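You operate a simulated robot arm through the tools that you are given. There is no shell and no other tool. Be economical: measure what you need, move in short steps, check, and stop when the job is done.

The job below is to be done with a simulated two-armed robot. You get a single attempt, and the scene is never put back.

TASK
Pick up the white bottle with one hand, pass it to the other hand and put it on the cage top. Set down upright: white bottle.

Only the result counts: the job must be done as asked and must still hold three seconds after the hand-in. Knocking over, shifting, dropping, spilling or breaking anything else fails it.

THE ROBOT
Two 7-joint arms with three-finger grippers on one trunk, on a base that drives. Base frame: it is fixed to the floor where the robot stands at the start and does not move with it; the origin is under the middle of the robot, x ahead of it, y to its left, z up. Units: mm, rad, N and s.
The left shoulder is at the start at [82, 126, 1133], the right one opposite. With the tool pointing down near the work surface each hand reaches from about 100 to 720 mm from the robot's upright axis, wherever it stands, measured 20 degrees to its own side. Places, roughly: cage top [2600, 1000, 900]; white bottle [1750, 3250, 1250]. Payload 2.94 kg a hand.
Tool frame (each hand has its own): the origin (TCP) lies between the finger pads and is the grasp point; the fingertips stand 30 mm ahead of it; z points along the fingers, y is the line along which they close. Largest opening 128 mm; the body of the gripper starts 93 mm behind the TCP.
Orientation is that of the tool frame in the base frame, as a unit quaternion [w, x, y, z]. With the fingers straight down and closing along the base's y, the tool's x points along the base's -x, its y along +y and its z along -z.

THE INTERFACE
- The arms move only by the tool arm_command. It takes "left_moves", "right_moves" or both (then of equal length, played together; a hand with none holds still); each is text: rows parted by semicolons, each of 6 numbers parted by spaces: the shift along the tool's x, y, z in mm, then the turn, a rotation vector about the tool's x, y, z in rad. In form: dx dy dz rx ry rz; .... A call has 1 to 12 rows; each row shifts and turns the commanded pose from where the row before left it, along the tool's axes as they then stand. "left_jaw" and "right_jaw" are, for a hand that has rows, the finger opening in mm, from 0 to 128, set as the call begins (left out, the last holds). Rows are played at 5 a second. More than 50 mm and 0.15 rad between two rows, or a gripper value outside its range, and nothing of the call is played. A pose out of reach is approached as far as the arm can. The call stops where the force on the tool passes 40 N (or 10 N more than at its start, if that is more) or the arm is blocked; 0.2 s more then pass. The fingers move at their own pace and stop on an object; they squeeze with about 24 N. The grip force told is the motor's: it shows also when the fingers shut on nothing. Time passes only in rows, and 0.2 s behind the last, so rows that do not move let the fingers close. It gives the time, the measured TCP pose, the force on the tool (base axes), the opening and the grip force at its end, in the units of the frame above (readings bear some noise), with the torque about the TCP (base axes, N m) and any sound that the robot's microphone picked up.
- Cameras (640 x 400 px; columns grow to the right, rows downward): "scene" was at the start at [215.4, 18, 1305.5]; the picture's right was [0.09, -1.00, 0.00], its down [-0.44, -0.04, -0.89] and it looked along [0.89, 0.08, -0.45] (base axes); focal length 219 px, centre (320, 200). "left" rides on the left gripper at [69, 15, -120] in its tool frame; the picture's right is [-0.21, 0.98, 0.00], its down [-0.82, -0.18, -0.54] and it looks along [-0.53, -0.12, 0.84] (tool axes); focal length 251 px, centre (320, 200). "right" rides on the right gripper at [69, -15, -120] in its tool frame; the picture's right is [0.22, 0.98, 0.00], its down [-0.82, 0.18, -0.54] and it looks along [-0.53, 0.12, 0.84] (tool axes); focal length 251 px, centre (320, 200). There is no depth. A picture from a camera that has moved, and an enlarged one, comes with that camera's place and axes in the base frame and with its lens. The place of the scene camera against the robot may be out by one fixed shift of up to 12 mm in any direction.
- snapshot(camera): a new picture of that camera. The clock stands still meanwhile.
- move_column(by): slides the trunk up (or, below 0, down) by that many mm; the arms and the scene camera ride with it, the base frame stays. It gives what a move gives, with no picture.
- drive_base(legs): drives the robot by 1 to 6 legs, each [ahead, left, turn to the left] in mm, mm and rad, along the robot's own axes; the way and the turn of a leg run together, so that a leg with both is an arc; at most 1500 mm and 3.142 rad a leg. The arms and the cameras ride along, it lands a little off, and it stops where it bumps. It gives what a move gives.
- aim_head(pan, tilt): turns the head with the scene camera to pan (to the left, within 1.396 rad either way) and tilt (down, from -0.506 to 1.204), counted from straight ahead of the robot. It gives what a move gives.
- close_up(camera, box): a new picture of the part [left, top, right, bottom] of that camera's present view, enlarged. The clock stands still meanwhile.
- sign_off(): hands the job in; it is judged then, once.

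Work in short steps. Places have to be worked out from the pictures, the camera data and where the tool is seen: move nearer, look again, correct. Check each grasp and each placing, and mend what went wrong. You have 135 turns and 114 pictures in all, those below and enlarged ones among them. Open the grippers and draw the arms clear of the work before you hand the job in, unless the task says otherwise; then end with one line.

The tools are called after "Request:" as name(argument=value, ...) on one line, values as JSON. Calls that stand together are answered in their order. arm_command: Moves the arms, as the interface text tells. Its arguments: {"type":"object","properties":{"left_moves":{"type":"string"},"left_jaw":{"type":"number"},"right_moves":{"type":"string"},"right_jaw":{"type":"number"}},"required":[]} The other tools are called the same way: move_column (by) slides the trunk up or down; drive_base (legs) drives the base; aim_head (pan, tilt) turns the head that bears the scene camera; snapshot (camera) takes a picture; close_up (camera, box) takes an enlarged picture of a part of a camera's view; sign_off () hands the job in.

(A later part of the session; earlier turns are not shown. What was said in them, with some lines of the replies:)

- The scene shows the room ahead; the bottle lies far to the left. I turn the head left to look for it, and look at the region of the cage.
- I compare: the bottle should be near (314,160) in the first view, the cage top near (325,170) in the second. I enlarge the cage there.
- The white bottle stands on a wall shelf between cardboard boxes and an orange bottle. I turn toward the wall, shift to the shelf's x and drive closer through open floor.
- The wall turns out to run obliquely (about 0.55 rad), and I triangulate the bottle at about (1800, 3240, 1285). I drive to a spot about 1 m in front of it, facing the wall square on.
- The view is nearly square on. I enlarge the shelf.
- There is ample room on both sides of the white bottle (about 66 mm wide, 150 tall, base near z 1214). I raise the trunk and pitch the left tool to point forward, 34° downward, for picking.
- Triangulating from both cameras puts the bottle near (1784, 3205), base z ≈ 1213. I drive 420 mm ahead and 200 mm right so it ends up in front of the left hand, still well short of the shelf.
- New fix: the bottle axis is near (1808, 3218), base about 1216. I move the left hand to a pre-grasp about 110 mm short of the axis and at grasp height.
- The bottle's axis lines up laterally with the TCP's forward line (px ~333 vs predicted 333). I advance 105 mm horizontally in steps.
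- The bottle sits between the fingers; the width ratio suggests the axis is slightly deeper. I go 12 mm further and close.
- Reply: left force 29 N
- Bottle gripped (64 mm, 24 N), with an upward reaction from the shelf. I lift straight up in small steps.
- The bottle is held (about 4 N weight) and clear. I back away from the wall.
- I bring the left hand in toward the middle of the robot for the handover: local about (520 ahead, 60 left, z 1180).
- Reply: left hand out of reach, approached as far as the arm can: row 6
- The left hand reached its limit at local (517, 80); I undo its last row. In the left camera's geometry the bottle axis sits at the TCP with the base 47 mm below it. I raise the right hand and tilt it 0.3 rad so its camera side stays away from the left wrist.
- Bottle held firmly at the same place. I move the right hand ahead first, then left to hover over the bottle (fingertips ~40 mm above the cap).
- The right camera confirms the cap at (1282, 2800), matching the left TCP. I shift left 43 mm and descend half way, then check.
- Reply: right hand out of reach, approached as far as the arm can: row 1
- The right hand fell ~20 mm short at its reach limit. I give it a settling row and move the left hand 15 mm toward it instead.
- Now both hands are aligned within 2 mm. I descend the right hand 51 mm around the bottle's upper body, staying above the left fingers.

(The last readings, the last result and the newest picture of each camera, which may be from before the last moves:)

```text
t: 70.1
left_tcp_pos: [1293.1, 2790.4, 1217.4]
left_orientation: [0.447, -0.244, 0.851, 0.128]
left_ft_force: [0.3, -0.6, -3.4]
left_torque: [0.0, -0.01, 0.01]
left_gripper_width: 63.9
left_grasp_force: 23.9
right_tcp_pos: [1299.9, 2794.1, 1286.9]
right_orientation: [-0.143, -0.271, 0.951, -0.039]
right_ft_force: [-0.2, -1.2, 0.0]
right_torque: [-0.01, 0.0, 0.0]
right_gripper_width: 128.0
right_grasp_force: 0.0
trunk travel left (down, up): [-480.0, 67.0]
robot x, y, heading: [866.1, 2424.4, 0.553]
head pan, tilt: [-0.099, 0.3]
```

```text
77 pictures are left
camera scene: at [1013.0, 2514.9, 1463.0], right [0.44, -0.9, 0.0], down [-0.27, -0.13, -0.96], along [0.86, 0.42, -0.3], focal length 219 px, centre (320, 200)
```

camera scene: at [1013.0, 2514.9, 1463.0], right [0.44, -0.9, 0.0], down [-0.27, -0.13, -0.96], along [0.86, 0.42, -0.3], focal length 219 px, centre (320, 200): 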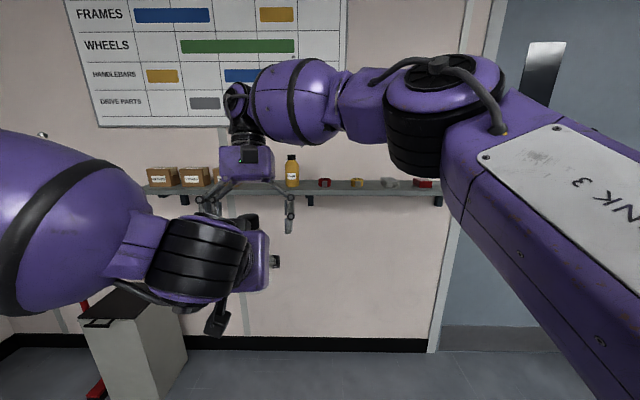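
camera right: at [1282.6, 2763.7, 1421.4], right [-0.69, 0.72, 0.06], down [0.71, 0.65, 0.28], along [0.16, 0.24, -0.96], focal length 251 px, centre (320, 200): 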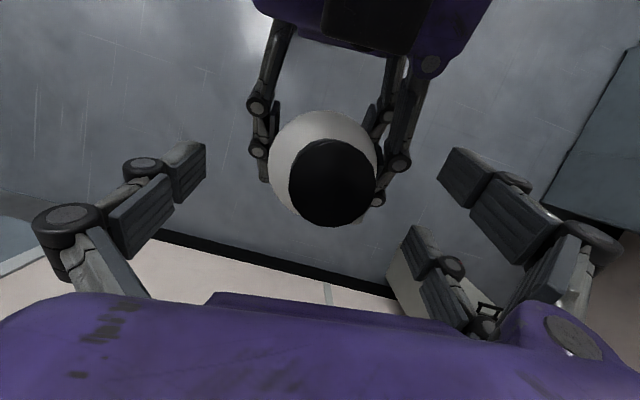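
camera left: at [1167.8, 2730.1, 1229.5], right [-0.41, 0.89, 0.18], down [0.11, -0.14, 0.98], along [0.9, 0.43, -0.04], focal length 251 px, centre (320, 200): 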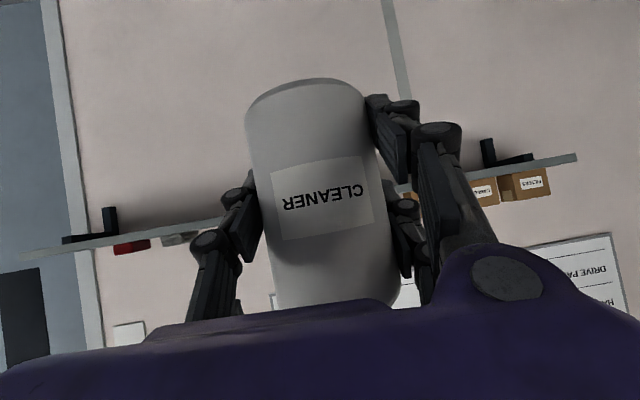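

Before closing I inspect finger clearances closely.

Request:
close_up(camera="right", box=[160, 40, 480, 240])

Request:
close_up(camera="left", box=[160, 70, 480, 270])

Request:
close_up(camera="scene", box=[160, 130, 320, 230])

```text
2.00 times, centred on (320, 140) of right
camera zoom: at [1282.6, 2763.7, 1421.4], right [-0.69, 0.72, 0.06], down [0.71, 0.65, 0.28], along [0.16, 0.24, -0.96], focal length 503 px, centre (320, 320)
```

zoom: 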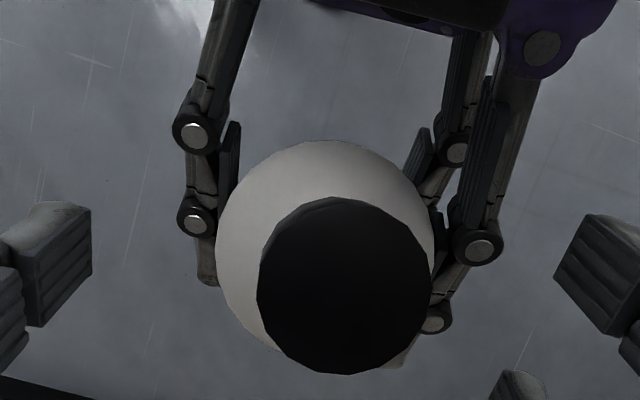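

```text
2.00 times, centred on (320, 170) of left
camera zoom: at [1167.8, 2730.1, 1229.5], right [-0.41, 0.89, 0.18], down [0.11, -0.14, 0.98], along [0.9, 0.43, -0.04], focal length 503 px, centre (320, 260)
```

zoom: 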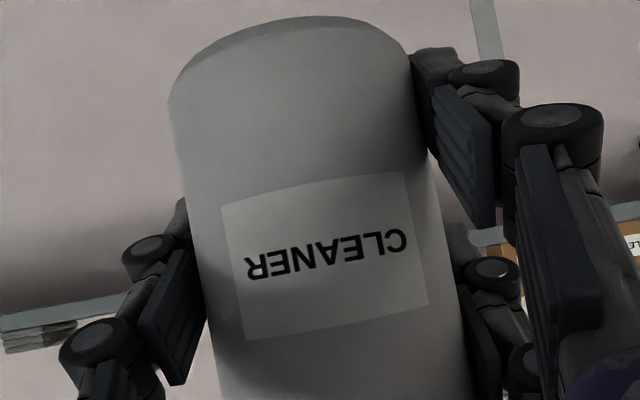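

```text
4.00 times, centred on (240, 180) of scene
camera zoom: at [1013.0, 2514.9, 1463.0], right [0.44, -0.9, 0.0], down [-0.27, -0.13, -0.96], along [0.86, 0.42, -0.3], focal length 875 px, centre (640, 280)
```

zoom: 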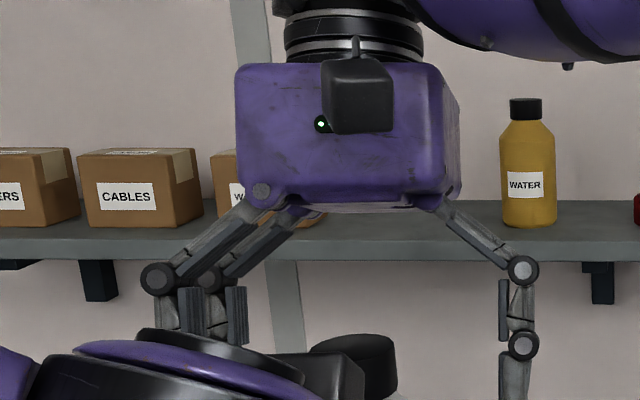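

The gripper really has a single finger on one side and a pair on the other; the pairs of both hands would collide at this height. I'll take the cap instead: raise the right hand, make it vertical again, with fingertips just above the shoulder (cap height band 127–150 mm).

Request:
arm_command(right_moves="6.6 0 -21.5 0 0 0; 6.7 0 -21.5 0 0 0; 0 0 0 0 -0.15 0; 0 0 0 0 -0.147 0; 0 0 0 0 0 0")

Request:
snapshot(camera="right")

```text
t: 71.3
left_tcp_pos: [1291.8, 2790.2, 1217.3]
left_orientation: [0.446, -0.243, 0.852, 0.127]
left_ft_force: [-0.2, 0.5, -3.0]
left_torque: [0.04, -0.03, -0.04]
left_gripper_width: 63.5
left_grasp_force: 24.1
right_tcp_pos: [1299.4, 2795.9, 1330.8]
right_orientation: [0.0, -0.274, 0.962, 0.0]
right_ft_force: [-0.3, 0.3, 0.1]
right_torque: [-0.03, 0.01, 0.0]
right_gripper_width: 128.2
right_grasp_force: 0.1
trunk travel left (down, up): [-480.0, 67.0]
robot x, y, heading: [866.0, 2423.6, 0.557]
head pan, tilt: [-0.099, 0.3]
```

```text
73 pictures are left
camera right: at [1250.2, 2745.8, 1451.3], right [-0.7, 0.72, 0.0], down [0.6, 0.59, 0.54], along [0.39, 0.38, -0.84], focal length 251 px, centre (320, 200)
```

right: 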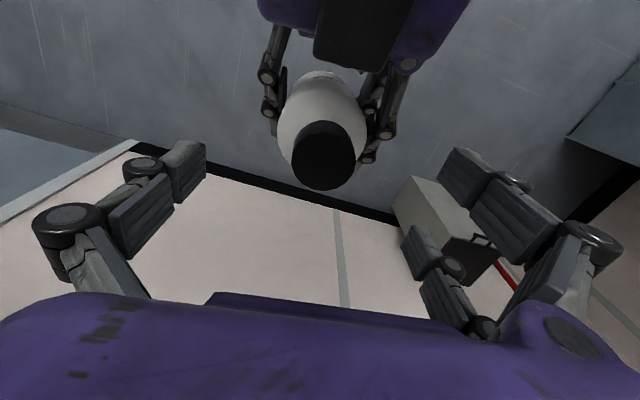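

The cap top is at about (1291, 2788, 1320), consistent. I align the right hand on it and close gently.

Request:
arm_command(right_moves="9.8 -1.5 0 0 0 0; 0 0 4 0 0 0; 0 0 0 0 0 0", right_jaw=80)

Request:
snapshot(camera="right")

Request:
close_up(camera="scene", box=[160, 100, 320, 200])

```text
t: 72.1
left_tcp_pos: [1293.4, 2789.5, 1217.7]
left_orientation: [0.447, -0.243, 0.852, 0.127]
left_ft_force: [-0.3, -0.1, -3.5]
left_torque: [0.0, 0.01, 0.02]
left_gripper_width: 63.8
left_grasp_force: 23.8
right_tcp_pos: [1291.9, 2788.6, 1327.7]
right_orientation: [0.0, -0.275, 0.962, 0.0]
right_ft_force: [-0.9, 0.2, 0.9]
right_torque: [0.06, 0.03, 0.03]
right_gripper_width: 80.0
right_grasp_force: 0.1
trunk travel left (down, up): [-480.0, 67.0]
robot x, y, heading: [867.7, 2424.8, 0.558]
head pan, tilt: [-0.099, 0.3]
```

```text
72 pictures are left
camera right: at [1242.5, 2738.5, 1447.9], right [-0.7, 0.72, 0.0], down [0.6, 0.59, 0.54], along [0.39, 0.38, -0.84], focal length 251 px, centre (320, 200)
```

right: 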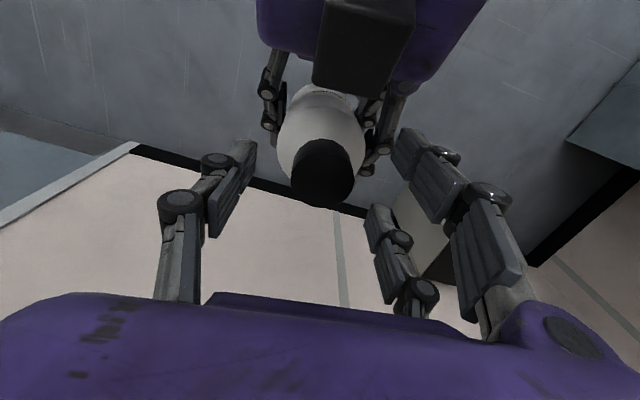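

```text
4.00 times, centred on (240, 150) of scene
camera zoom: at [1013.3, 2514.8, 1462.9], right [0.44, -0.9, 0.0], down [-0.27, -0.13, -0.96], along [0.86, 0.42, -0.3], focal length 875 px, centre (640, 400)
```

zoom: 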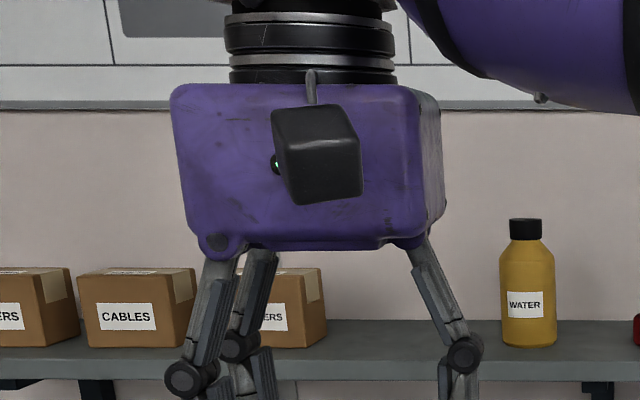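

Fingers straddle the cap symmetrically. I close the right hand on the cap.

Request:
arm_command(right_moves="0 0 0 0 0 0; 0 0 0 0 0 0; 0 0 0 0 0 0; 0 0 0 0 0 0", right_jaw=10)

Request:
snapshot(camera="right")

Request:
close_up(camera="left", box=[160, 70, 480, 270])

```text
t: 73.1
left_tcp_pos: [1291.6, 2791.2, 1218.9]
left_orientation: [0.446, -0.245, 0.851, 0.129]
left_ft_force: [-4.7, 18.1, -5.2]
left_torque: [-0.73, -0.23, 0.02]
left_gripper_width: 64.8
left_grasp_force: 23.9
right_tcp_pos: [1293.5, 2788.3, 1327.3]
right_orientation: [-0.001, -0.274, 0.962, -0.001]
right_ft_force: [4.8, -18.5, 0.1]
right_torque: [-1.25, -0.31, 0.0]
right_gripper_width: 26.1
right_grasp_force: 23.8
trunk travel left (down, up): [-480.0, 67.0]
robot x, y, heading: [866.7, 2423.8, 0.552]
head pan, tilt: [-0.099, 0.3]
```

```text
70 pictures are left
camera right: at [1243.2, 2738.1, 1447.9], right [-0.7, 0.72, 0.0], down [0.6, 0.59, 0.54], along [0.39, 0.37, -0.84], focal length 251 px, centre (320, 200)
```

right: 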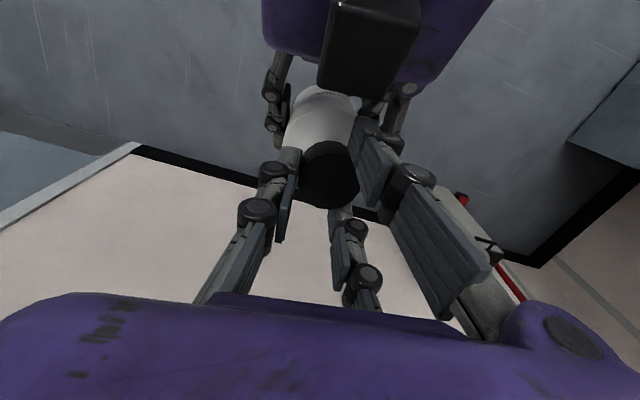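

```text
2.00 times, centred on (320, 170) of left
camera zoom: at [1168.0, 2731.1, 1229.1], right [-0.42, 0.89, 0.18], down [0.12, -0.14, 0.98], along [0.9, 0.43, -0.04], focal length 503 px, centre (320, 260)
```

zoom: 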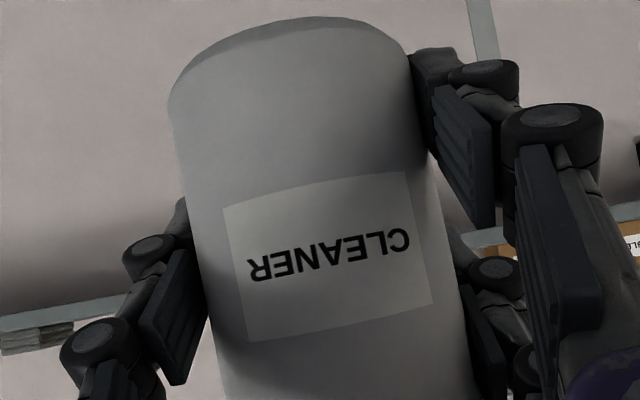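

The cap is caught between the single finger and the pair (26 mm), with 18 N of side load since the grip centre is offset ~6 mm. I shift the right hand to relieve that.

Request:
arm_command(right_moves="0 -3 0 0 0 0; 0 -3 0 0 0 0; 0 0 0 0 0 0")

```text
t: 73.9
left_tcp_pos: [1293.6, 2787.7, 1217.7]
left_orientation: [0.447, -0.241, 0.852, 0.127]
left_ft_force: [4.0, -1.1, -7.7]
left_torque: [0.2, 0.08, -0.09]
left_gripper_width: 64.5
left_grasp_force: 23.7
right_tcp_pos: [1293.4, 2783.6, 1328.1]
right_orientation: [-0.002, -0.275, 0.961, 0.003]
right_ft_force: [-3.7, 0.0, 3.9]
right_torque: [-0.08, 0.37, 0.03]
right_gripper_width: 25.9
right_grasp_force: 23.9
trunk travel left (down, up): [-480.0, 67.0]
robot x, y, heading: [866.6, 2423.4, 0.557]
head pan, tilt: [-0.099, 0.3]
```

Loads are relieved. I open the left hand, with the right hand holding.

Request:
arm_command(left_moves="0 0 0 0 0 0; 0 0 0 0 0 0; 0 0 0 0 0 0", left_jaw=100)

Request:
snapshot(camera="right")

Request:
snapshot(camera="left")

```text
t: 74.7
left_tcp_pos: [1293.0, 2788.5, 1217.6]
left_orientation: [0.447, -0.244, 0.851, 0.128]
left_ft_force: [-0.6, 0.1, -0.6]
left_torque: [0.01, -0.03, 0.01]
left_gripper_width: 100.1
left_grasp_force: 0.1
right_tcp_pos: [1296.0, 2783.0, 1327.1]
right_orientation: [-0.002, -0.274, 0.962, 0.0]
right_ft_force: [0.4, -0.4, -0.5]
right_torque: [0.02, -0.01, 0.01]
right_gripper_width: 25.7
right_grasp_force: 23.6
trunk travel left (down, up): [-480.0, 67.0]
robot x, y, heading: [870.1, 2428.2, 0.555]
head pan, tilt: [-0.099, 0.3]
```

```text
68 pictures are left
camera right: at [1245.6, 2733.1, 1447.1], right [-0.7, 0.72, 0.0], down [0.6, 0.59, 0.54], along [0.39, 0.38, -0.84], focal length 251 px, centre (320, 200)
```

right: 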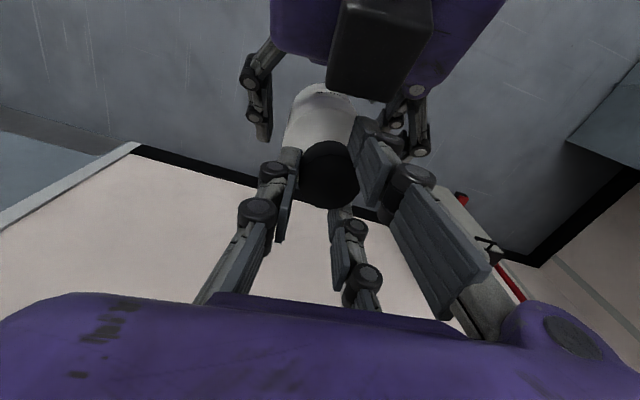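

```text
67 pictures are left
camera left: at [1168.2, 2730.1, 1229.4], right [-0.41, 0.89, 0.18], down [0.11, -0.14, 0.98], along [0.9, 0.43, -0.04], focal length 251 px, centre (320, 200)
```

left: 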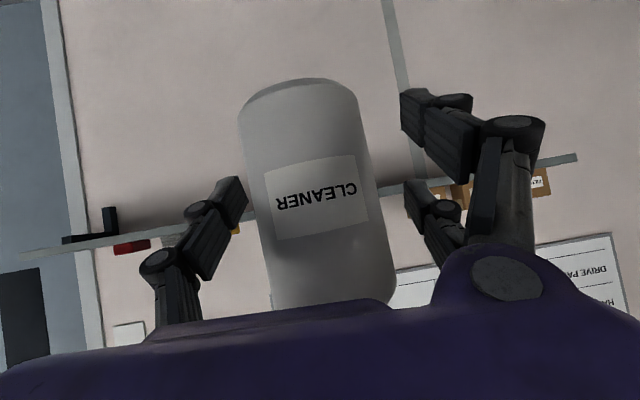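

The right hand now holds the bottle. I move it ahead out of the open left jaws, in small steps.

Request:
arm_command(right_moves="-10 3 -3 0 0 0; -15 0 -3 0 0 0; -15 0 -3 0 0 0; 0 0 0 0 0 0")

Request:
snapshot(camera="left")

```text
t: 75.7
left_tcp_pos: [1293.2, 2789.1, 1218.6]
left_orientation: [0.446, -0.243, 0.852, 0.127]
left_ft_force: [0.3, 0.7, 0.3]
left_torque: [-0.02, -0.01, 0.02]
left_gripper_width: 100.2
left_grasp_force: 0.0
right_tcp_pos: [1328.0, 2806.1, 1335.3]
right_orientation: [0.0, -0.274, 0.962, 0.0]
right_ft_force: [0.3, -0.4, -2.5]
right_torque: [0.0, -0.02, 0.0]
right_gripper_width: 25.9
right_grasp_force: 24.4
trunk travel left (down, up): [-480.0, 67.0]
robot x, y, heading: [864.9, 2425.5, 0.56]
head pan, tilt: [-0.099, 0.3]
```

```text
66 pictures are left
camera left: at [1167.9, 2730.0, 1229.5], right [-0.41, 0.89, 0.18], down [0.11, -0.14, 0.98], along [0.9, 0.43, -0.04], focal length 251 px, centre (320, 200)
```

left: 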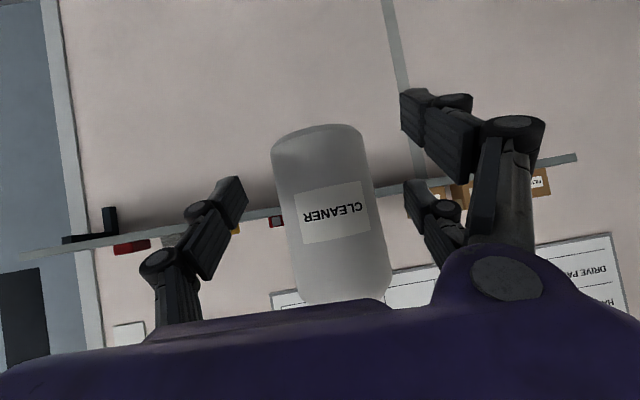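

The bottle comes along with the right hand. I continue ahead, then carry it to the right, clear of the left hand.

Request:
arm_command(right_moves="-30 0 -5 0 0 0; -30 0 -5 0 0 0; 0 -35 0 0 0 0; 0 -40 0 0 0 0; 0 -40 0 0 0 0; 0 -40 0 0 0 0; 0 -40 0 0 0 0")

Request:
snapshot(camera="scene")

Request:
snapshot(camera="right")

```text
t: 77.3
left_tcp_pos: [1294.0, 2787.5, 1217.9]
left_orientation: [0.447, -0.243, 0.852, 0.128]
left_ft_force: [0.0, -0.1, -0.6]
left_torque: [0.0, 0.04, 0.02]
left_gripper_width: 99.9
left_grasp_force: 0.1
right_tcp_pos: [1481.6, 2670.1, 1344.5]
right_orientation: [-0.002, -0.275, 0.962, 0.001]
right_ft_force: [0.5, -0.2, -3.3]
right_torque: [-0.01, 0.0, -0.02]
right_gripper_width: 25.3
right_grasp_force: 23.8
trunk travel left (down, up): [-480.0, 67.0]
robot x, y, heading: [867.3, 2422.5, 0.555]
head pan, tilt: [-0.099, 0.3]
```

```text
65 pictures are left
camera scene: at [1014.3, 2513.2, 1462.9], right [0.44, -0.9, 0.0], down [-0.27, -0.13, -0.96], along [0.86, 0.42, -0.3], focal length 219 px, centre (320, 200)
```

scene: 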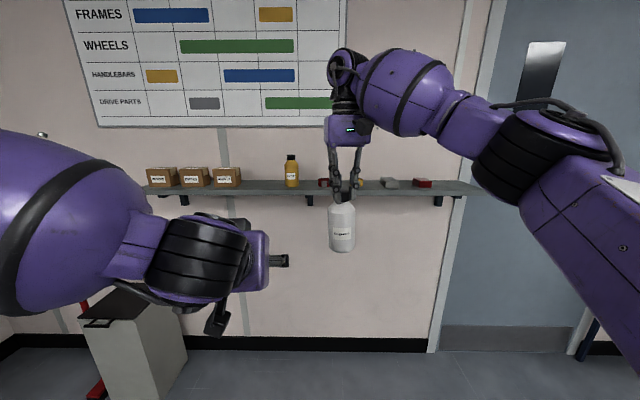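

```text
64 pictures are left
camera right: at [1432.7, 2620.5, 1464.8], right [-0.7, 0.72, 0.0], down [0.6, 0.59, 0.54], along [0.38, 0.38, -0.84], focal length 251 px, centre (320, 200)
```

right: 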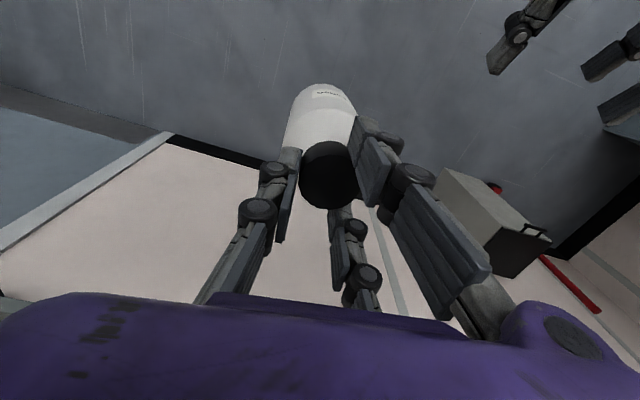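

Handover is complete and the bottle hangs upright in the right hand. I pull the right hand in and drive back and right toward the cage, stopping about 1 m short to look.

Request:
arm_command(right_moves="40 -8 0 0 0 0; 40 -8 0 0 0 0; 40 -8 0 0 0 0; 40 -8 0 0 0 0; 40 -8 0 0 0 0")

Request:
drive_base(legs=[[-280, 0, 0], [0, -1000, 0], [0, -900, 0]])

Request:
aim_head(pan=0, tilt=0.4)

Request:
snapshot(camera="scene")

```text
t: 78.5
left_tcp_pos: [1292.0, 2787.8, 1218.1]
left_orientation: [0.447, -0.243, 0.851, 0.128]
left_ft_force: [0.0, -0.6, 0.0]
left_torque: [0.0, 0.01, 0.0]
left_gripper_width: 99.8
left_grasp_force: 0.0
right_tcp_pos: [1329.7, 2532.8, 1346.2]
right_orientation: [0.0, -0.273, 0.962, 0.001]
right_ft_force: [0.2, 0.0, -3.7]
right_torque: [-0.01, -0.02, 0.04]
right_gripper_width: 25.6
right_grasp_force: 24.1
trunk travel left (down, up): [-480.0, 67.0]
robot x, y, heading: [869.0, 2427.9, 0.56]
head pan, tilt: [-0.099, 0.3]
```

```text
t: 97.1
left_tcp_pos: [2052.1, 985.0, 1217.4]
left_orientation: [0.449, -0.23, 0.855, 0.121]
left_ft_force: [0.7, 0.4, 0.2]
left_torque: [0.0, -0.02, 0.01]
left_gripper_width: 99.9
left_grasp_force: 0.1
right_tcp_pos: [2082.5, 728.2, 1345.4]
right_orientation: [-0.001, -0.259, 0.966, 0.0]
right_ft_force: [0.5, 0.2, -3.4]
right_torque: [0.03, 0.01, 0.03]
right_gripper_width: 25.6
right_grasp_force: 24.2
trunk travel left (down, up): [-480.0, 67.0]
robot x, y, heading: [1613.3, 634.6, 0.524]
head pan, tilt: [-0.099, 0.3]
```

```text
t: 97.8
left_tcp_pos: [2052.5, 984.7, 1217.4]
left_orientation: [0.449, -0.23, 0.855, 0.121]
left_ft_force: [-0.2, 0.0, 0.1]
left_torque: [0.0, 0.01, 0.02]
left_gripper_width: 100.2
left_grasp_force: 0.1
right_tcp_pos: [2083.2, 728.6, 1345.2]
right_orientation: [0.0, -0.259, 0.966, 0.001]
right_ft_force: [0.1, -0.1, -3.7]
right_torque: [-0.04, 0.01, -0.03]
right_gripper_width: 25.6
right_grasp_force: 24.4
trunk travel left (down, up): [-480.0, 67.0]
robot x, y, heading: [1616.0, 635.8, 0.526]
head pan, tilt: [0.0, 0.4]
```

```text
63 pictures are left
camera scene: at [1759.4, 727.1, 1453.7], right [0.5, -0.86, 0.0], down [-0.34, -0.2, -0.92], along [0.8, 0.46, -0.39], focal length 219 px, centre (320, 200)
```

scene: 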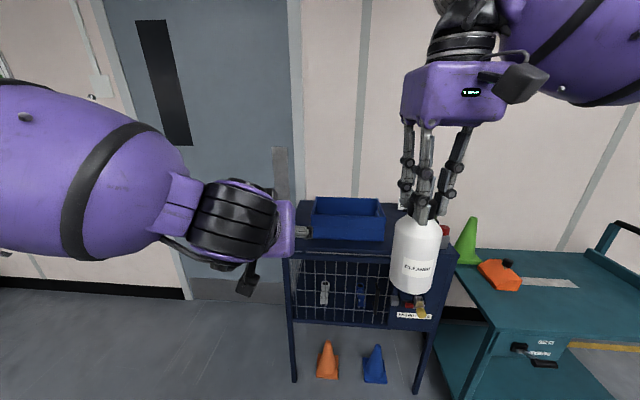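

The cage is straight ahead with a bin on the top's left back. I swing the bottle right to see the rest of the top.

Request:
arm_command(right_moves="0 -40 0 0 0 0; 0 -40 0 0 0 0; 0 -40 0 0 0 0; 0 -40 0 0 0 0")

Request:
close_up(camera="scene", box=[270, 180, 510, 330])

```text
t: 98.8
left_tcp_pos: [2052.9, 983.6, 1218.1]
left_orientation: [0.448, -0.229, 0.856, 0.12]
left_ft_force: [0.3, -0.1, -0.5]
left_torque: [-0.01, 0.01, 0.04]
left_gripper_width: 99.9
left_grasp_force: 0.1
right_tcp_pos: [2164.3, 588.4, 1344.2]
right_orientation: [-0.002, -0.259, 0.966, 0.001]
right_ft_force: [0.1, 0.5, -2.6]
right_torque: [0.02, 0.02, 0.02]
right_gripper_width: 25.2
right_grasp_force: 23.7
trunk travel left (down, up): [-480.0, 67.0]
robot x, y, heading: [1617.7, 637.7, 0.521]
head pan, tilt: [0.0, 0.4]
```

```text
2.67 times, centred on (390, 255) of scene
camera zoom: at [1759.4, 725.1, 1453.8], right [0.5, -0.86, 0.0], down [-0.34, -0.19, -0.92], along [0.8, 0.46, -0.39], focal length 583 px, centre (133, 53)
```

zoom: 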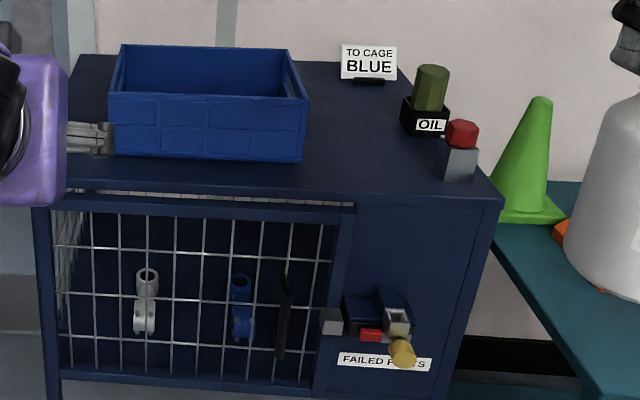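

The top has a free patch between the bin and the oil/red can, about (2674, 793) if the top is at z≈900. I bring the hand back in and drive so that the patch lies in front of the right hand.

Request:
arm_command(right_moves="0 40 0 0 0 0; 0 40 0 0 0 0; 0 40 0 0 0 0; 0 30 0 0 0 0")

Request:
drive_base(legs=[[0, 0, 0.032], [0, -274, 0], [400, 0, 0]])

Request:
aim_head(pan=-0.1, tilt=0.8)

Request:
snapshot(camera="scene")

Request:
snapshot(camera="right")

```text
t: 99.8
left_tcp_pos: [2051.8, 986.0, 1217.4]
left_orientation: [0.449, -0.231, 0.855, 0.121]
left_ft_force: [-0.2, 1.2, 0.1]
left_torque: [0.01, -0.02, -0.02]
left_gripper_width: 100.1
left_grasp_force: 0.2
right_tcp_pos: [2086.5, 722.4, 1344.6]
right_orientation: [-0.002, -0.259, 0.966, 0.001]
right_ft_force: [-0.4, -0.9, -2.7]
right_torque: [-0.05, 0.0, 0.01]
right_gripper_width: 25.5
right_grasp_force: 23.9
trunk travel left (down, up): [-480.0, 67.0]
robot x, y, heading: [1616.0, 636.6, 0.525]
head pan, tilt: [0.0, 0.4]
```

```text
t: 105.2
left_tcp_pos: [2521.2, 992.2, 1218.6]
left_orientation: [0.446, -0.248, 0.85, 0.13]
left_ft_force: [-0.1, 0.1, -0.2]
left_torque: [0.03, -0.05, 0.01]
left_gripper_width: 100.1
left_grasp_force: 0.0
right_tcp_pos: [2567.1, 727.8, 1346.9]
right_orientation: [-0.001, -0.279, 0.96, 0.001]
right_ft_force: [0.9, 1.0, -3.0]
right_torque: [-0.02, 0.02, -0.03]
right_gripper_width: 25.4
right_grasp_force: 23.8
trunk travel left (down, up): [-480.0, 67.0]
robot x, y, heading: [2101.7, 622.9, 0.564]
head pan, tilt: [0.0, 0.4]
```

```text
t: 106.1
left_tcp_pos: [2522.7, 991.8, 1218.2]
left_orientation: [0.446, -0.248, 0.85, 0.13]
left_ft_force: [0.4, -0.1, 0.6]
left_torque: [0.0, -0.01, -0.03]
left_gripper_width: 99.9
left_grasp_force: 0.1
right_tcp_pos: [2567.9, 728.5, 1344.3]
right_orientation: [-0.001, -0.279, 0.96, 0.0]
right_ft_force: [-0.4, 0.9, -3.3]
right_torque: [0.02, 0.02, -0.01]
right_gripper_width: 25.5
right_grasp_force: 24.1
trunk travel left (down, up): [-480.0, 67.0]
robot x, y, heading: [2100.4, 624.3, 0.569]
head pan, tilt: [-0.099, 0.799]
```

```text
61 pictures are left
camera scene: at [2234.6, 709.3, 1418.6], right [0.45, -0.89, 0.0], down [-0.64, -0.32, -0.7], along [0.62, 0.31, -0.72], focal length 219 px, centre (320, 200)
```

scene: 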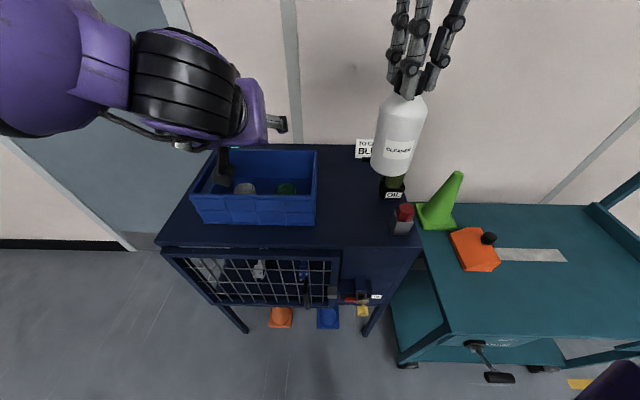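

```text
60 pictures are left
camera right: at [2519.0, 678.4, 1465.1], right [-0.7, 0.71, 0.0], down [0.6, 0.59, 0.54], along [0.38, 0.38, -0.84], focal length 251 px, centre (320, 200)
```

right: 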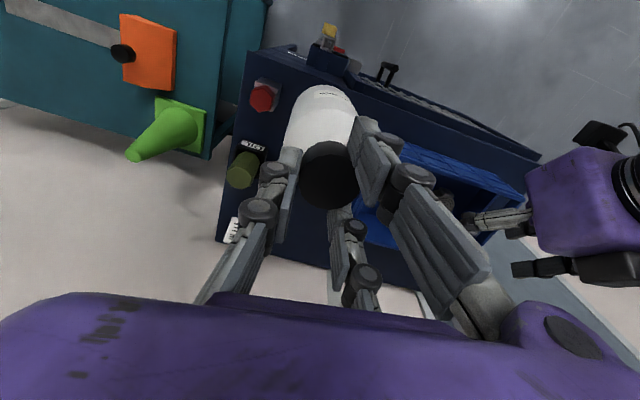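

Triangulating again puts the top at z ≈ 945 and the free patch centre near (2619, 805). I move the bottle above it and lower by 120 mm with the arm only, since the left hand is above the bin.

Request:
arm_command(right_moves="-42 16 0 0 0 0; -42 16 0 0 0 0; 0 0 40 0 0 0; 0 0 40 0 0 0; 0 0 40 0 0 0; 0 0 0 0 0 0")

Request:
snapshot(camera="right")

Request:
snapshot(camera="scene")

```text
t: 107.5
left_tcp_pos: [2521.5, 991.1, 1219.1]
left_orientation: [0.447, -0.247, 0.85, 0.13]
left_ft_force: [0.4, -0.7, -0.2]
left_torque: [0.0, -0.03, -0.01]
left_gripper_width: 100.1
left_grasp_force: 0.1
right_tcp_pos: [2623.2, 802.1, 1224.4]
right_orientation: [-0.001, -0.278, 0.96, 0.001]
right_ft_force: [-0.5, 0.7, -3.2]
right_torque: [-0.02, -0.02, 0.0]
right_gripper_width: 25.3
right_grasp_force: 24.5
trunk travel left (down, up): [-480.0, 67.0]
robot x, y, heading: [2100.9, 626.5, 0.563]
head pan, tilt: [-0.099, 0.799]
```

```text
59 pictures are left
camera right: at [2573.3, 751.5, 1344.4], right [-0.7, 0.71, 0.0], down [0.6, 0.59, 0.54], along [0.38, 0.38, -0.84], focal length 251 px, centre (320, 200)
```

right: 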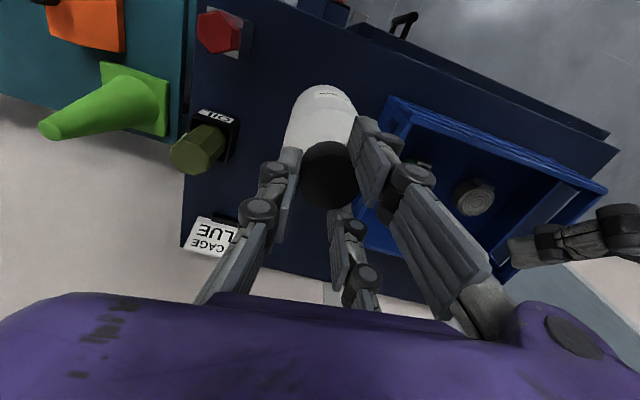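

```text
58 pictures are left
camera scene: at [2234.0, 708.8, 1418.7], right [0.45, -0.89, 0.0], down [-0.64, -0.32, -0.7], along [0.62, 0.31, -0.72], focal length 219 px, centre (320, 200)
```

scene: 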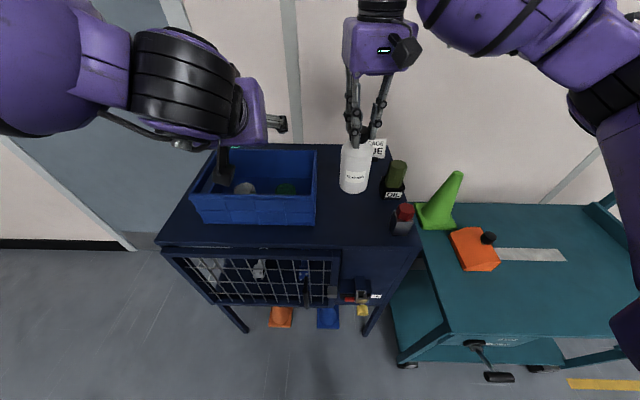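

The landing spot projects midway between bin and cans, ~25 px inside the front edge. I lower 90 mm more.

Request:
arm_command(right_moves="0 0 35 0 0 0; 0 0 30 0 0 0; 0 0 25 0 0 0; 0 0 0 0 0 0")

Request:
snapshot(camera="scene")

Request:
snapshot(camera="right")

```text
t: 108.5
left_tcp_pos: [2522.6, 991.3, 1218.4]
left_orientation: [0.447, -0.248, 0.85, 0.131]
left_ft_force: [0.6, 0.2, 0.0]
left_torque: [-0.01, -0.05, 0.02]
left_gripper_width: 100.2
left_grasp_force: 0.0
right_tcp_pos: [2620.9, 801.3, 1134.1]
right_orientation: [-0.001, -0.279, 0.96, 0.001]
right_ft_force: [-0.7, 0.2, -3.0]
right_torque: [0.01, -0.02, -0.03]
right_gripper_width: 25.5
right_grasp_force: 24.3
trunk travel left (down, up): [-480.0, 67.0]
robot x, y, heading: [2106.8, 623.3, 0.567]
head pan, tilt: [-0.099, 0.799]
```

```text
57 pictures are left
camera scene: at [2234.5, 709.3, 1418.6], right [0.45, -0.89, 0.0], down [-0.64, -0.32, -0.7], along [0.62, 0.31, -0.72], focal length 219 px, centre (320, 200)
```

scene: 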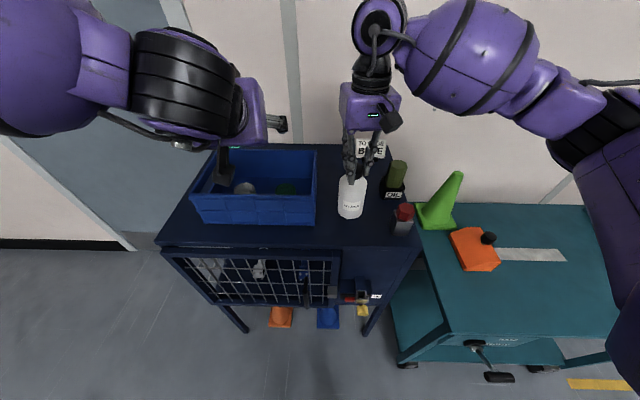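

```text
56 pictures are left
camera right: at [2571.8, 750.2, 1255.0], right [-0.7, 0.71, 0.0], down [0.6, 0.59, 0.54], along [0.38, 0.38, -0.84], focal length 251 px, centre (320, 200)
```

right: 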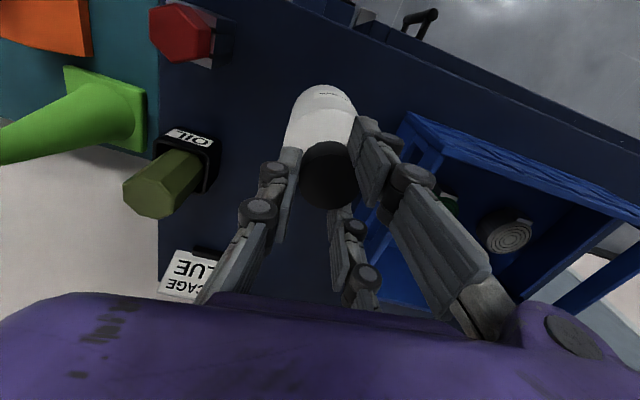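

Base is about 978 by estimate, roughly 30 mm above the top. I lower in small steps watching the force.

Request:
arm_command(right_moves="0 0 6 0 0 0; 0 0 5 0 0 0; 0 0 4 0 0 0")

Request:
close_up(camera="scene", box=[300, 140, 420, 260])

```text
t: 109.3
left_tcp_pos: [2523.1, 992.6, 1217.9]
left_orientation: [0.446, -0.248, 0.85, 0.131]
left_ft_force: [-0.5, -0.8, -0.2]
left_torque: [0.04, -0.02, -0.02]
left_gripper_width: 100.2
left_grasp_force: 0.0
right_tcp_pos: [2621.2, 800.7, 1120.3]
right_orientation: [-0.002, -0.279, 0.96, 0.0]
right_ft_force: [-0.2, 0.7, -2.9]
right_torque: [-0.01, -0.02, 0.01]
right_gripper_width: 25.5
right_grasp_force: 23.9
trunk travel left (down, up): [-480.0, 67.0]
robot x, y, heading: [2102.2, 620.7, 0.566]
head pan, tilt: [-0.099, 0.799]
```

```text
3.33 times, centred on (360, 200) of scene
camera zoom: at [2234.7, 709.3, 1418.5], right [0.45, -0.89, 0.0], down [-0.64, -0.32, -0.7], along [0.62, 0.31, -0.72], focal length 729 px, centre (187, 200)
```

zoom: 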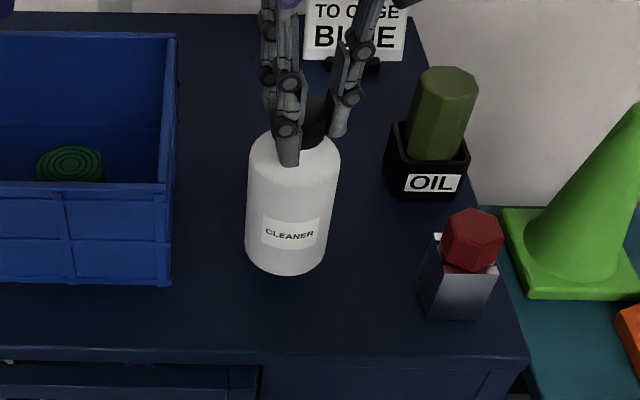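

Clear spot confirmed; no contact yet. I continue down gently.

Request:
arm_command(right_moves="0 0 4 0 0 0; 0 0 3 0 0 0; 0 0 3 0 0 0")

```text
t: 110.1
left_tcp_pos: [2523.2, 991.4, 1218.3]
left_orientation: [0.446, -0.248, 0.85, 0.131]
left_ft_force: [0.6, 0.1, -0.4]
left_torque: [0.01, 0.02, -0.04]
left_gripper_width: 100.1
left_grasp_force: 0.1
right_tcp_pos: [2621.9, 801.1, 1110.2]
right_orientation: [-0.001, -0.278, 0.961, 0.0]
right_ft_force: [-0.2, 0.5, -2.6]
right_torque: [-0.03, 0.01, 0.03]
right_gripper_width: 25.4
right_grasp_force: 24.2
trunk travel left (down, up): [-480.0, 67.0]
robot x, y, heading: [2101.9, 627.6, 0.566]
head pan, tilt: [-0.099, 0.799]
```

Still hanging free (−2.6 N). I keep lowering.

Request:
arm_command(right_moves="0 0 3 0 0 0; 0 0 3 0 0 0; 0 0 2 0 0 0; 0 0 0 0 0 0")

Request:
close_up(camera="scene", box=[300, 140, 420, 260])

```text
t: 111.1
left_tcp_pos: [2521.8, 991.4, 1218.9]
left_orientation: [0.447, -0.248, 0.85, 0.131]
left_ft_force: [-0.9, -1.1, -0.2]
left_torque: [0.0, -0.05, -0.03]
left_gripper_width: 100.3
left_grasp_force: 0.1
right_tcp_pos: [2621.9, 801.8, 1101.2]
right_orientation: [-0.001, -0.279, 0.96, 0.001]
right_ft_force: [0.2, -0.4, -3.5]
right_torque: [-0.02, -0.01, -0.02]
right_gripper_width: 25.5
right_grasp_force: 23.8
trunk travel left (down, up): [-480.0, 67.0]
robot x, y, heading: [2101.4, 625.0, 0.568]
head pan, tilt: [-0.099, 0.799]
```

```text
3.33 times, centred on (360, 200) of scene
camera zoom: at [2234.6, 709.3, 1418.5], right [0.45, -0.89, 0.0], down [-0.64, -0.32, -0.7], along [0.62, 0.31, -0.72], focal length 729 px, centre (187, 200)
```

zoom: 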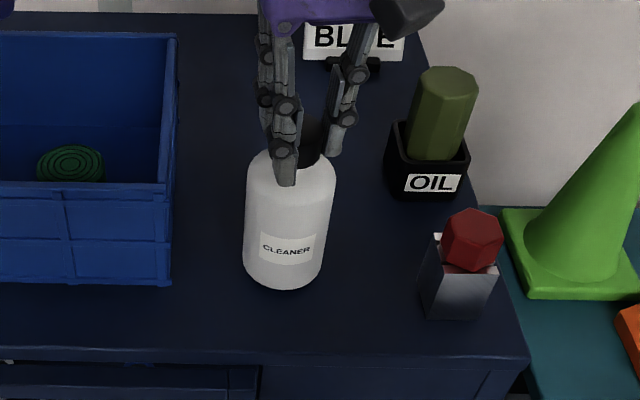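

No contact yet. Continuing in 2 mm rows.

Request:
arm_command(right_moves="0 0 2 0 0 0; 0 0 2 0 0 0; 0 0 2 0 0 0; 0 0 2 0 0 0")

Request:
arm_command(right_moves="0 0 2 0 0 0; 0 0 2 0 0 0; 0 0 2 0 0 0")

```text
t: 112.1
left_tcp_pos: [2520.0, 990.9, 1219.5]
left_orientation: [0.447, -0.247, 0.849, 0.13]
left_ft_force: [-0.5, 0.1, 0.6]
left_torque: [0.02, -0.01, -0.03]
left_gripper_width: 100.0
left_grasp_force: 0.0
right_tcp_pos: [2620.6, 800.0, 1096.3]
right_orientation: [0.001, -0.279, 0.96, 0.003]
right_ft_force: [-0.2, -2.7, 13.7]
right_torque: [0.07, 0.32, 0.03]
right_gripper_width: 25.3
right_grasp_force: 24.4
trunk travel left (down, up): [-480.0, 67.0]
robot x, y, heading: [2102.6, 623.5, 0.566]
head pan, tilt: [-0.099, 0.799]
```

```text
t: 112.8
left_tcp_pos: [2521.9, 990.6, 1219.6]
left_orientation: [0.447, -0.247, 0.85, 0.13]
left_ft_force: [-0.3, -0.4, -0.3]
left_torque: [0.0, -0.02, 0.0]
left_gripper_width: 99.9
left_grasp_force: 0.1
right_tcp_pos: [2621.4, 800.9, 1094.9]
right_orientation: [0.004, -0.279, 0.96, 0.003]
right_ft_force: [-3.9, -6.5, 21.0]
right_torque: [-0.37, 0.93, 0.18]
right_gripper_width: 25.6
right_grasp_force: 23.9
trunk travel left (down, up): [-480.0, 67.0]
robot x, y, heading: [2106.5, 623.2, 0.566]
head pan, tilt: [-0.099, 0.799]
stopped in row 3 (right hand): the force on the tool passed its limit at 43 N (the readings are from after the stop); the commanded pose is now the measured one
```

Contact: the base is on the top (21 N). I ease up 2.5 mm to relieve the load and look.

Request:
arm_command(right_moves="0 0 -2.5 0 0 0; 0 0 0 0 0 0")

Request:
close_up(camera="scene", box=[300, 140, 420, 260])

Request:
snapshot(camera="right")

```text
t: 113.4
left_tcp_pos: [2521.8, 991.2, 1219.0]
left_orientation: [0.447, -0.247, 0.85, 0.13]
left_ft_force: [0.1, -0.3, 0.1]
left_torque: [-0.01, -0.02, 0.0]
left_gripper_width: 99.9
left_grasp_force: 0.0
right_tcp_pos: [2622.2, 800.0, 1096.0]
right_orientation: [0.004, -0.28, 0.96, 0.004]
right_ft_force: [-3.0, -3.0, 13.6]
right_torque: [0.13, 0.45, 0.1]
right_gripper_width: 25.2
right_grasp_force: 23.9
trunk travel left (down, up): [-480.0, 67.0]
robot x, y, heading: [2099.3, 625.2, 0.57]
head pan, tilt: [-0.099, 0.799]
```

```text
3.33 times, centred on (360, 200) of scene
camera zoom: at [2233.0, 708.3, 1418.7], right [0.45, -0.89, 0.0], down [-0.64, -0.32, -0.7], along [0.62, 0.31, -0.72], focal length 729 px, centre (187, 200)
```

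zoom: 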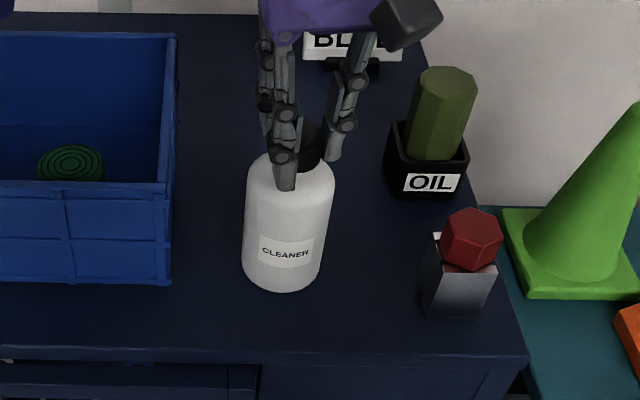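

```text
52 pictures are left
camera right: at [2571.8, 749.2, 1215.3], right [-0.7, 0.71, 0.0], down [0.59, 0.59, 0.55], along [0.39, 0.39, -0.84], focal length 251 px, centre (320, 200)
```

right: 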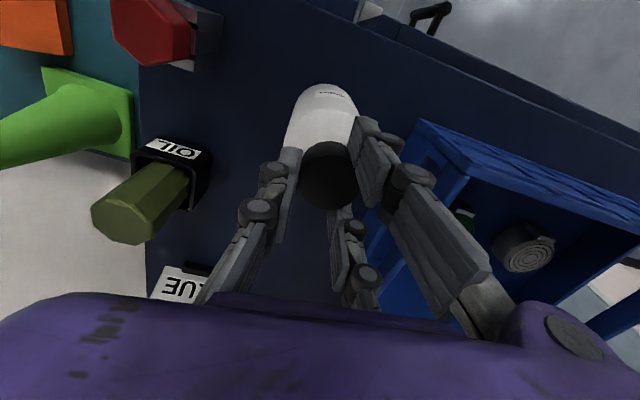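

The bottle stands on the top, clear of neighbours. I ease another 1.5 mm and open the right hand.

Request:
arm_command(right_moves="0 0 -1.5 0 0 0; 0 0 0 0 0 0")

Request:
arm_command(right_moves="0 0 0 0 0 0; 0 0 0 0 0 0; 0 0 0 0 0 0", right_jaw=75)

Request:
close_up(camera="scene", box=[300, 140, 420, 260])

Request:
snapshot(camera="right")

```text
t: 114.0
left_tcp_pos: [2521.9, 991.1, 1216.7]
left_orientation: [0.446, -0.248, 0.85, 0.13]
left_ft_force: [0.1, -0.7, 1.3]
left_torque: [-0.02, 0.0, -0.02]
left_gripper_width: 99.9
left_grasp_force: 0.1
right_tcp_pos: [2622.4, 801.1, 1095.7]
right_orientation: [0.002, -0.279, 0.96, 0.003]
right_ft_force: [-0.9, -0.2, 0.4]
right_torque: [0.11, 0.25, 0.06]
right_gripper_width: 25.3
right_grasp_force: 24.0
trunk travel left (down, up): [-480.0, 67.0]
robot x, y, heading: [2102.4, 623.7, 0.57]
head pan, tilt: [-0.099, 0.799]
```

```text
t: 114.8
left_tcp_pos: [2522.4, 993.1, 1217.8]
left_orientation: [0.447, -0.247, 0.85, 0.13]
left_ft_force: [-0.5, -0.2, 0.1]
left_torque: [0.0, 0.0, 0.01]
left_gripper_width: 99.8
left_grasp_force: 0.2
right_tcp_pos: [2623.4, 800.6, 1096.6]
right_orientation: [0.003, -0.278, 0.961, 0.003]
right_ft_force: [0.2, -0.9, 0.3]
right_torque: [0.02, 0.02, -0.02]
right_gripper_width: 75.3
right_grasp_force: 0.1
trunk travel left (down, up): [-480.0, 67.0]
robot x, y, heading: [2106.7, 624.3, 0.573]
head pan, tilt: [-0.099, 0.799]
```

```text
3.33 times, centred on (360, 200) of scene
camera zoom: at [2234.5, 709.2, 1418.5], right [0.45, -0.89, 0.0], down [-0.64, -0.32, -0.7], along [0.62, 0.31, -0.72], focal length 729 px, centre (187, 200)
```

zoom: 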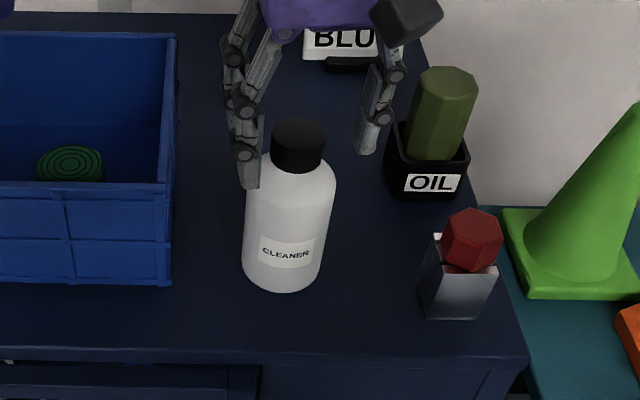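

```text
50 pictures are left
camera right: at [2573.1, 750.0, 1216.5], right [-0.7, 0.71, 0.0], down [0.6, 0.59, 0.55], along [0.39, 0.39, -0.84], focal length 251 px, centre (320, 200)
```

right: 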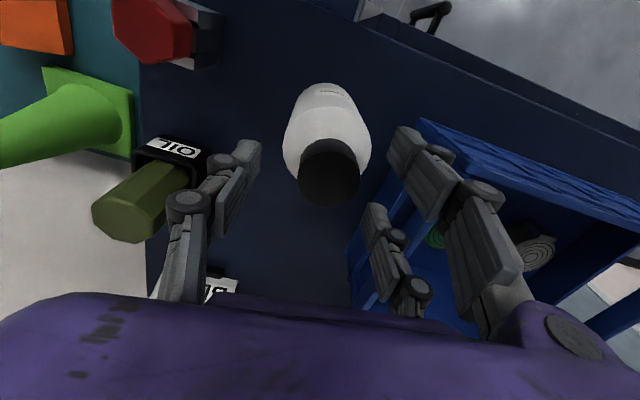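

Released and standing. I raise the right hand straight up.

Request:
arm_command(right_moves="0 0 -15 0 0 0; 0 0 -30 0 0 0; 0 0 -40 0 0 0; 0 0 -45 0 0 0; 0 0 -45 0 0 0; 0 0 -30 0 0 0")

Request:
drive_base(legs=[[-400, 0, 0]])

Request:
aim_head(pan=-0.1, tilt=0.5)

Request:
snapshot(camera="scene")

Request:
close_up(camera="scene", box=[270, 140, 430, 240])

```text
t: 116.2
left_tcp_pos: [2520.9, 992.2, 1219.8]
left_orientation: [0.446, -0.248, 0.85, 0.13]
left_ft_force: [-0.1, -0.5, 0.3]
left_torque: [0.0, 0.01, -0.02]
left_gripper_width: 100.1
left_grasp_force: 0.1
right_tcp_pos: [2623.3, 797.9, 1302.2]
right_orientation: [0.002, -0.279, 0.96, 0.003]
right_ft_force: [-0.3, -0.5, -0.5]
right_torque: [-0.03, -0.03, -0.03]
right_gripper_width: 74.9
right_grasp_force: 0.1
trunk travel left (down, up): [-480.0, 67.0]
robot x, y, heading: [2103.6, 621.1, 0.572]
head pan, tilt: [-0.099, 0.799]
```

```text
t: 118.7
left_tcp_pos: [2185.5, 777.5, 1217.5]
left_orientation: [0.446, -0.248, 0.85, 0.13]
left_ft_force: [-0.4, 0.4, 0.8]
left_torque: [-0.03, -0.03, 0.01]
left_gripper_width: 99.8
left_grasp_force: 0.0
right_tcp_pos: [2287.5, 582.4, 1300.1]
right_orientation: [0.002, -0.278, 0.961, 0.002]
right_ft_force: [0.0, -0.1, 0.2]
right_torque: [0.0, -0.02, 0.03]
right_gripper_width: 75.1
right_grasp_force: 0.1
trunk travel left (down, up): [-480.0, 67.0]
robot x, y, heading: [1766.0, 408.6, 0.57]
head pan, tilt: [-0.099, 0.799]
```

```text
t: 119.5
left_tcp_pos: [2185.3, 776.1, 1218.4]
left_orientation: [0.446, -0.247, 0.85, 0.13]
left_ft_force: [0.7, -0.6, -0.4]
left_torque: [0.02, 0.01, -0.02]
left_gripper_width: 100.3
left_grasp_force: 0.1
right_tcp_pos: [2286.6, 583.9, 1301.4]
right_orientation: [0.002, -0.278, 0.961, 0.002]
right_ft_force: [0.0, 0.2, -0.1]
right_torque: [-0.02, -0.01, -0.01]
right_gripper_width: 75.0
right_grasp_force: 0.1
trunk travel left (down, up): [-480.0, 67.0]
robot x, y, heading: [1768.8, 407.5, 0.561]
head pan, tilt: [-0.099, 0.499]
```

```text
49 pictures are left
camera scene: at [1906.2, 499.1, 1444.5], right [0.45, -0.89, 0.0], down [-0.43, -0.22, -0.88], along [0.78, 0.4, -0.48], focal length 219 px, centre (320, 200)
```

scene: 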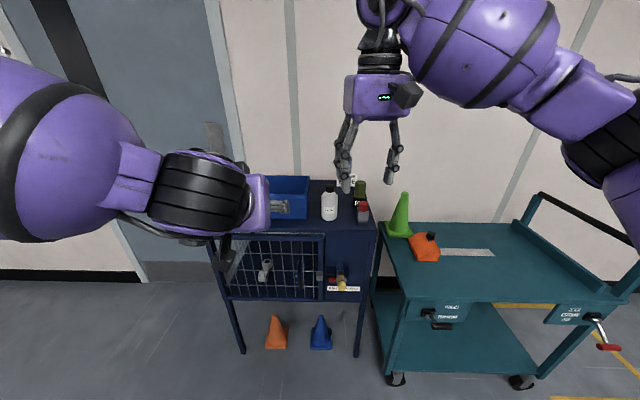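

```text
4.00 times, centred on (350, 190) of scene
camera zoom: at [1906.2, 499.1, 1444.5], right [0.45, -0.89, 0.0], down [-0.43, -0.22, -0.88], along [0.78, 0.4, -0.48], focal length 875 px, centre (200, 240)
```

zoom: 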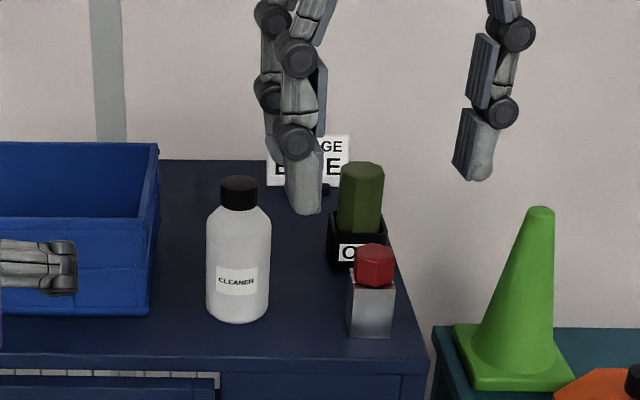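

The bottle stands upright on the cage top, nothing else has been disturbed, and both hands are open and clear. I hand in.

Request:
sign_off()

```text
The job is handed in.
```

The white bottle was picked up with the left hand, passed to the right, and set upright on the cage top; both hands are open and clear, and nothing else looked disturbed before hand-in.
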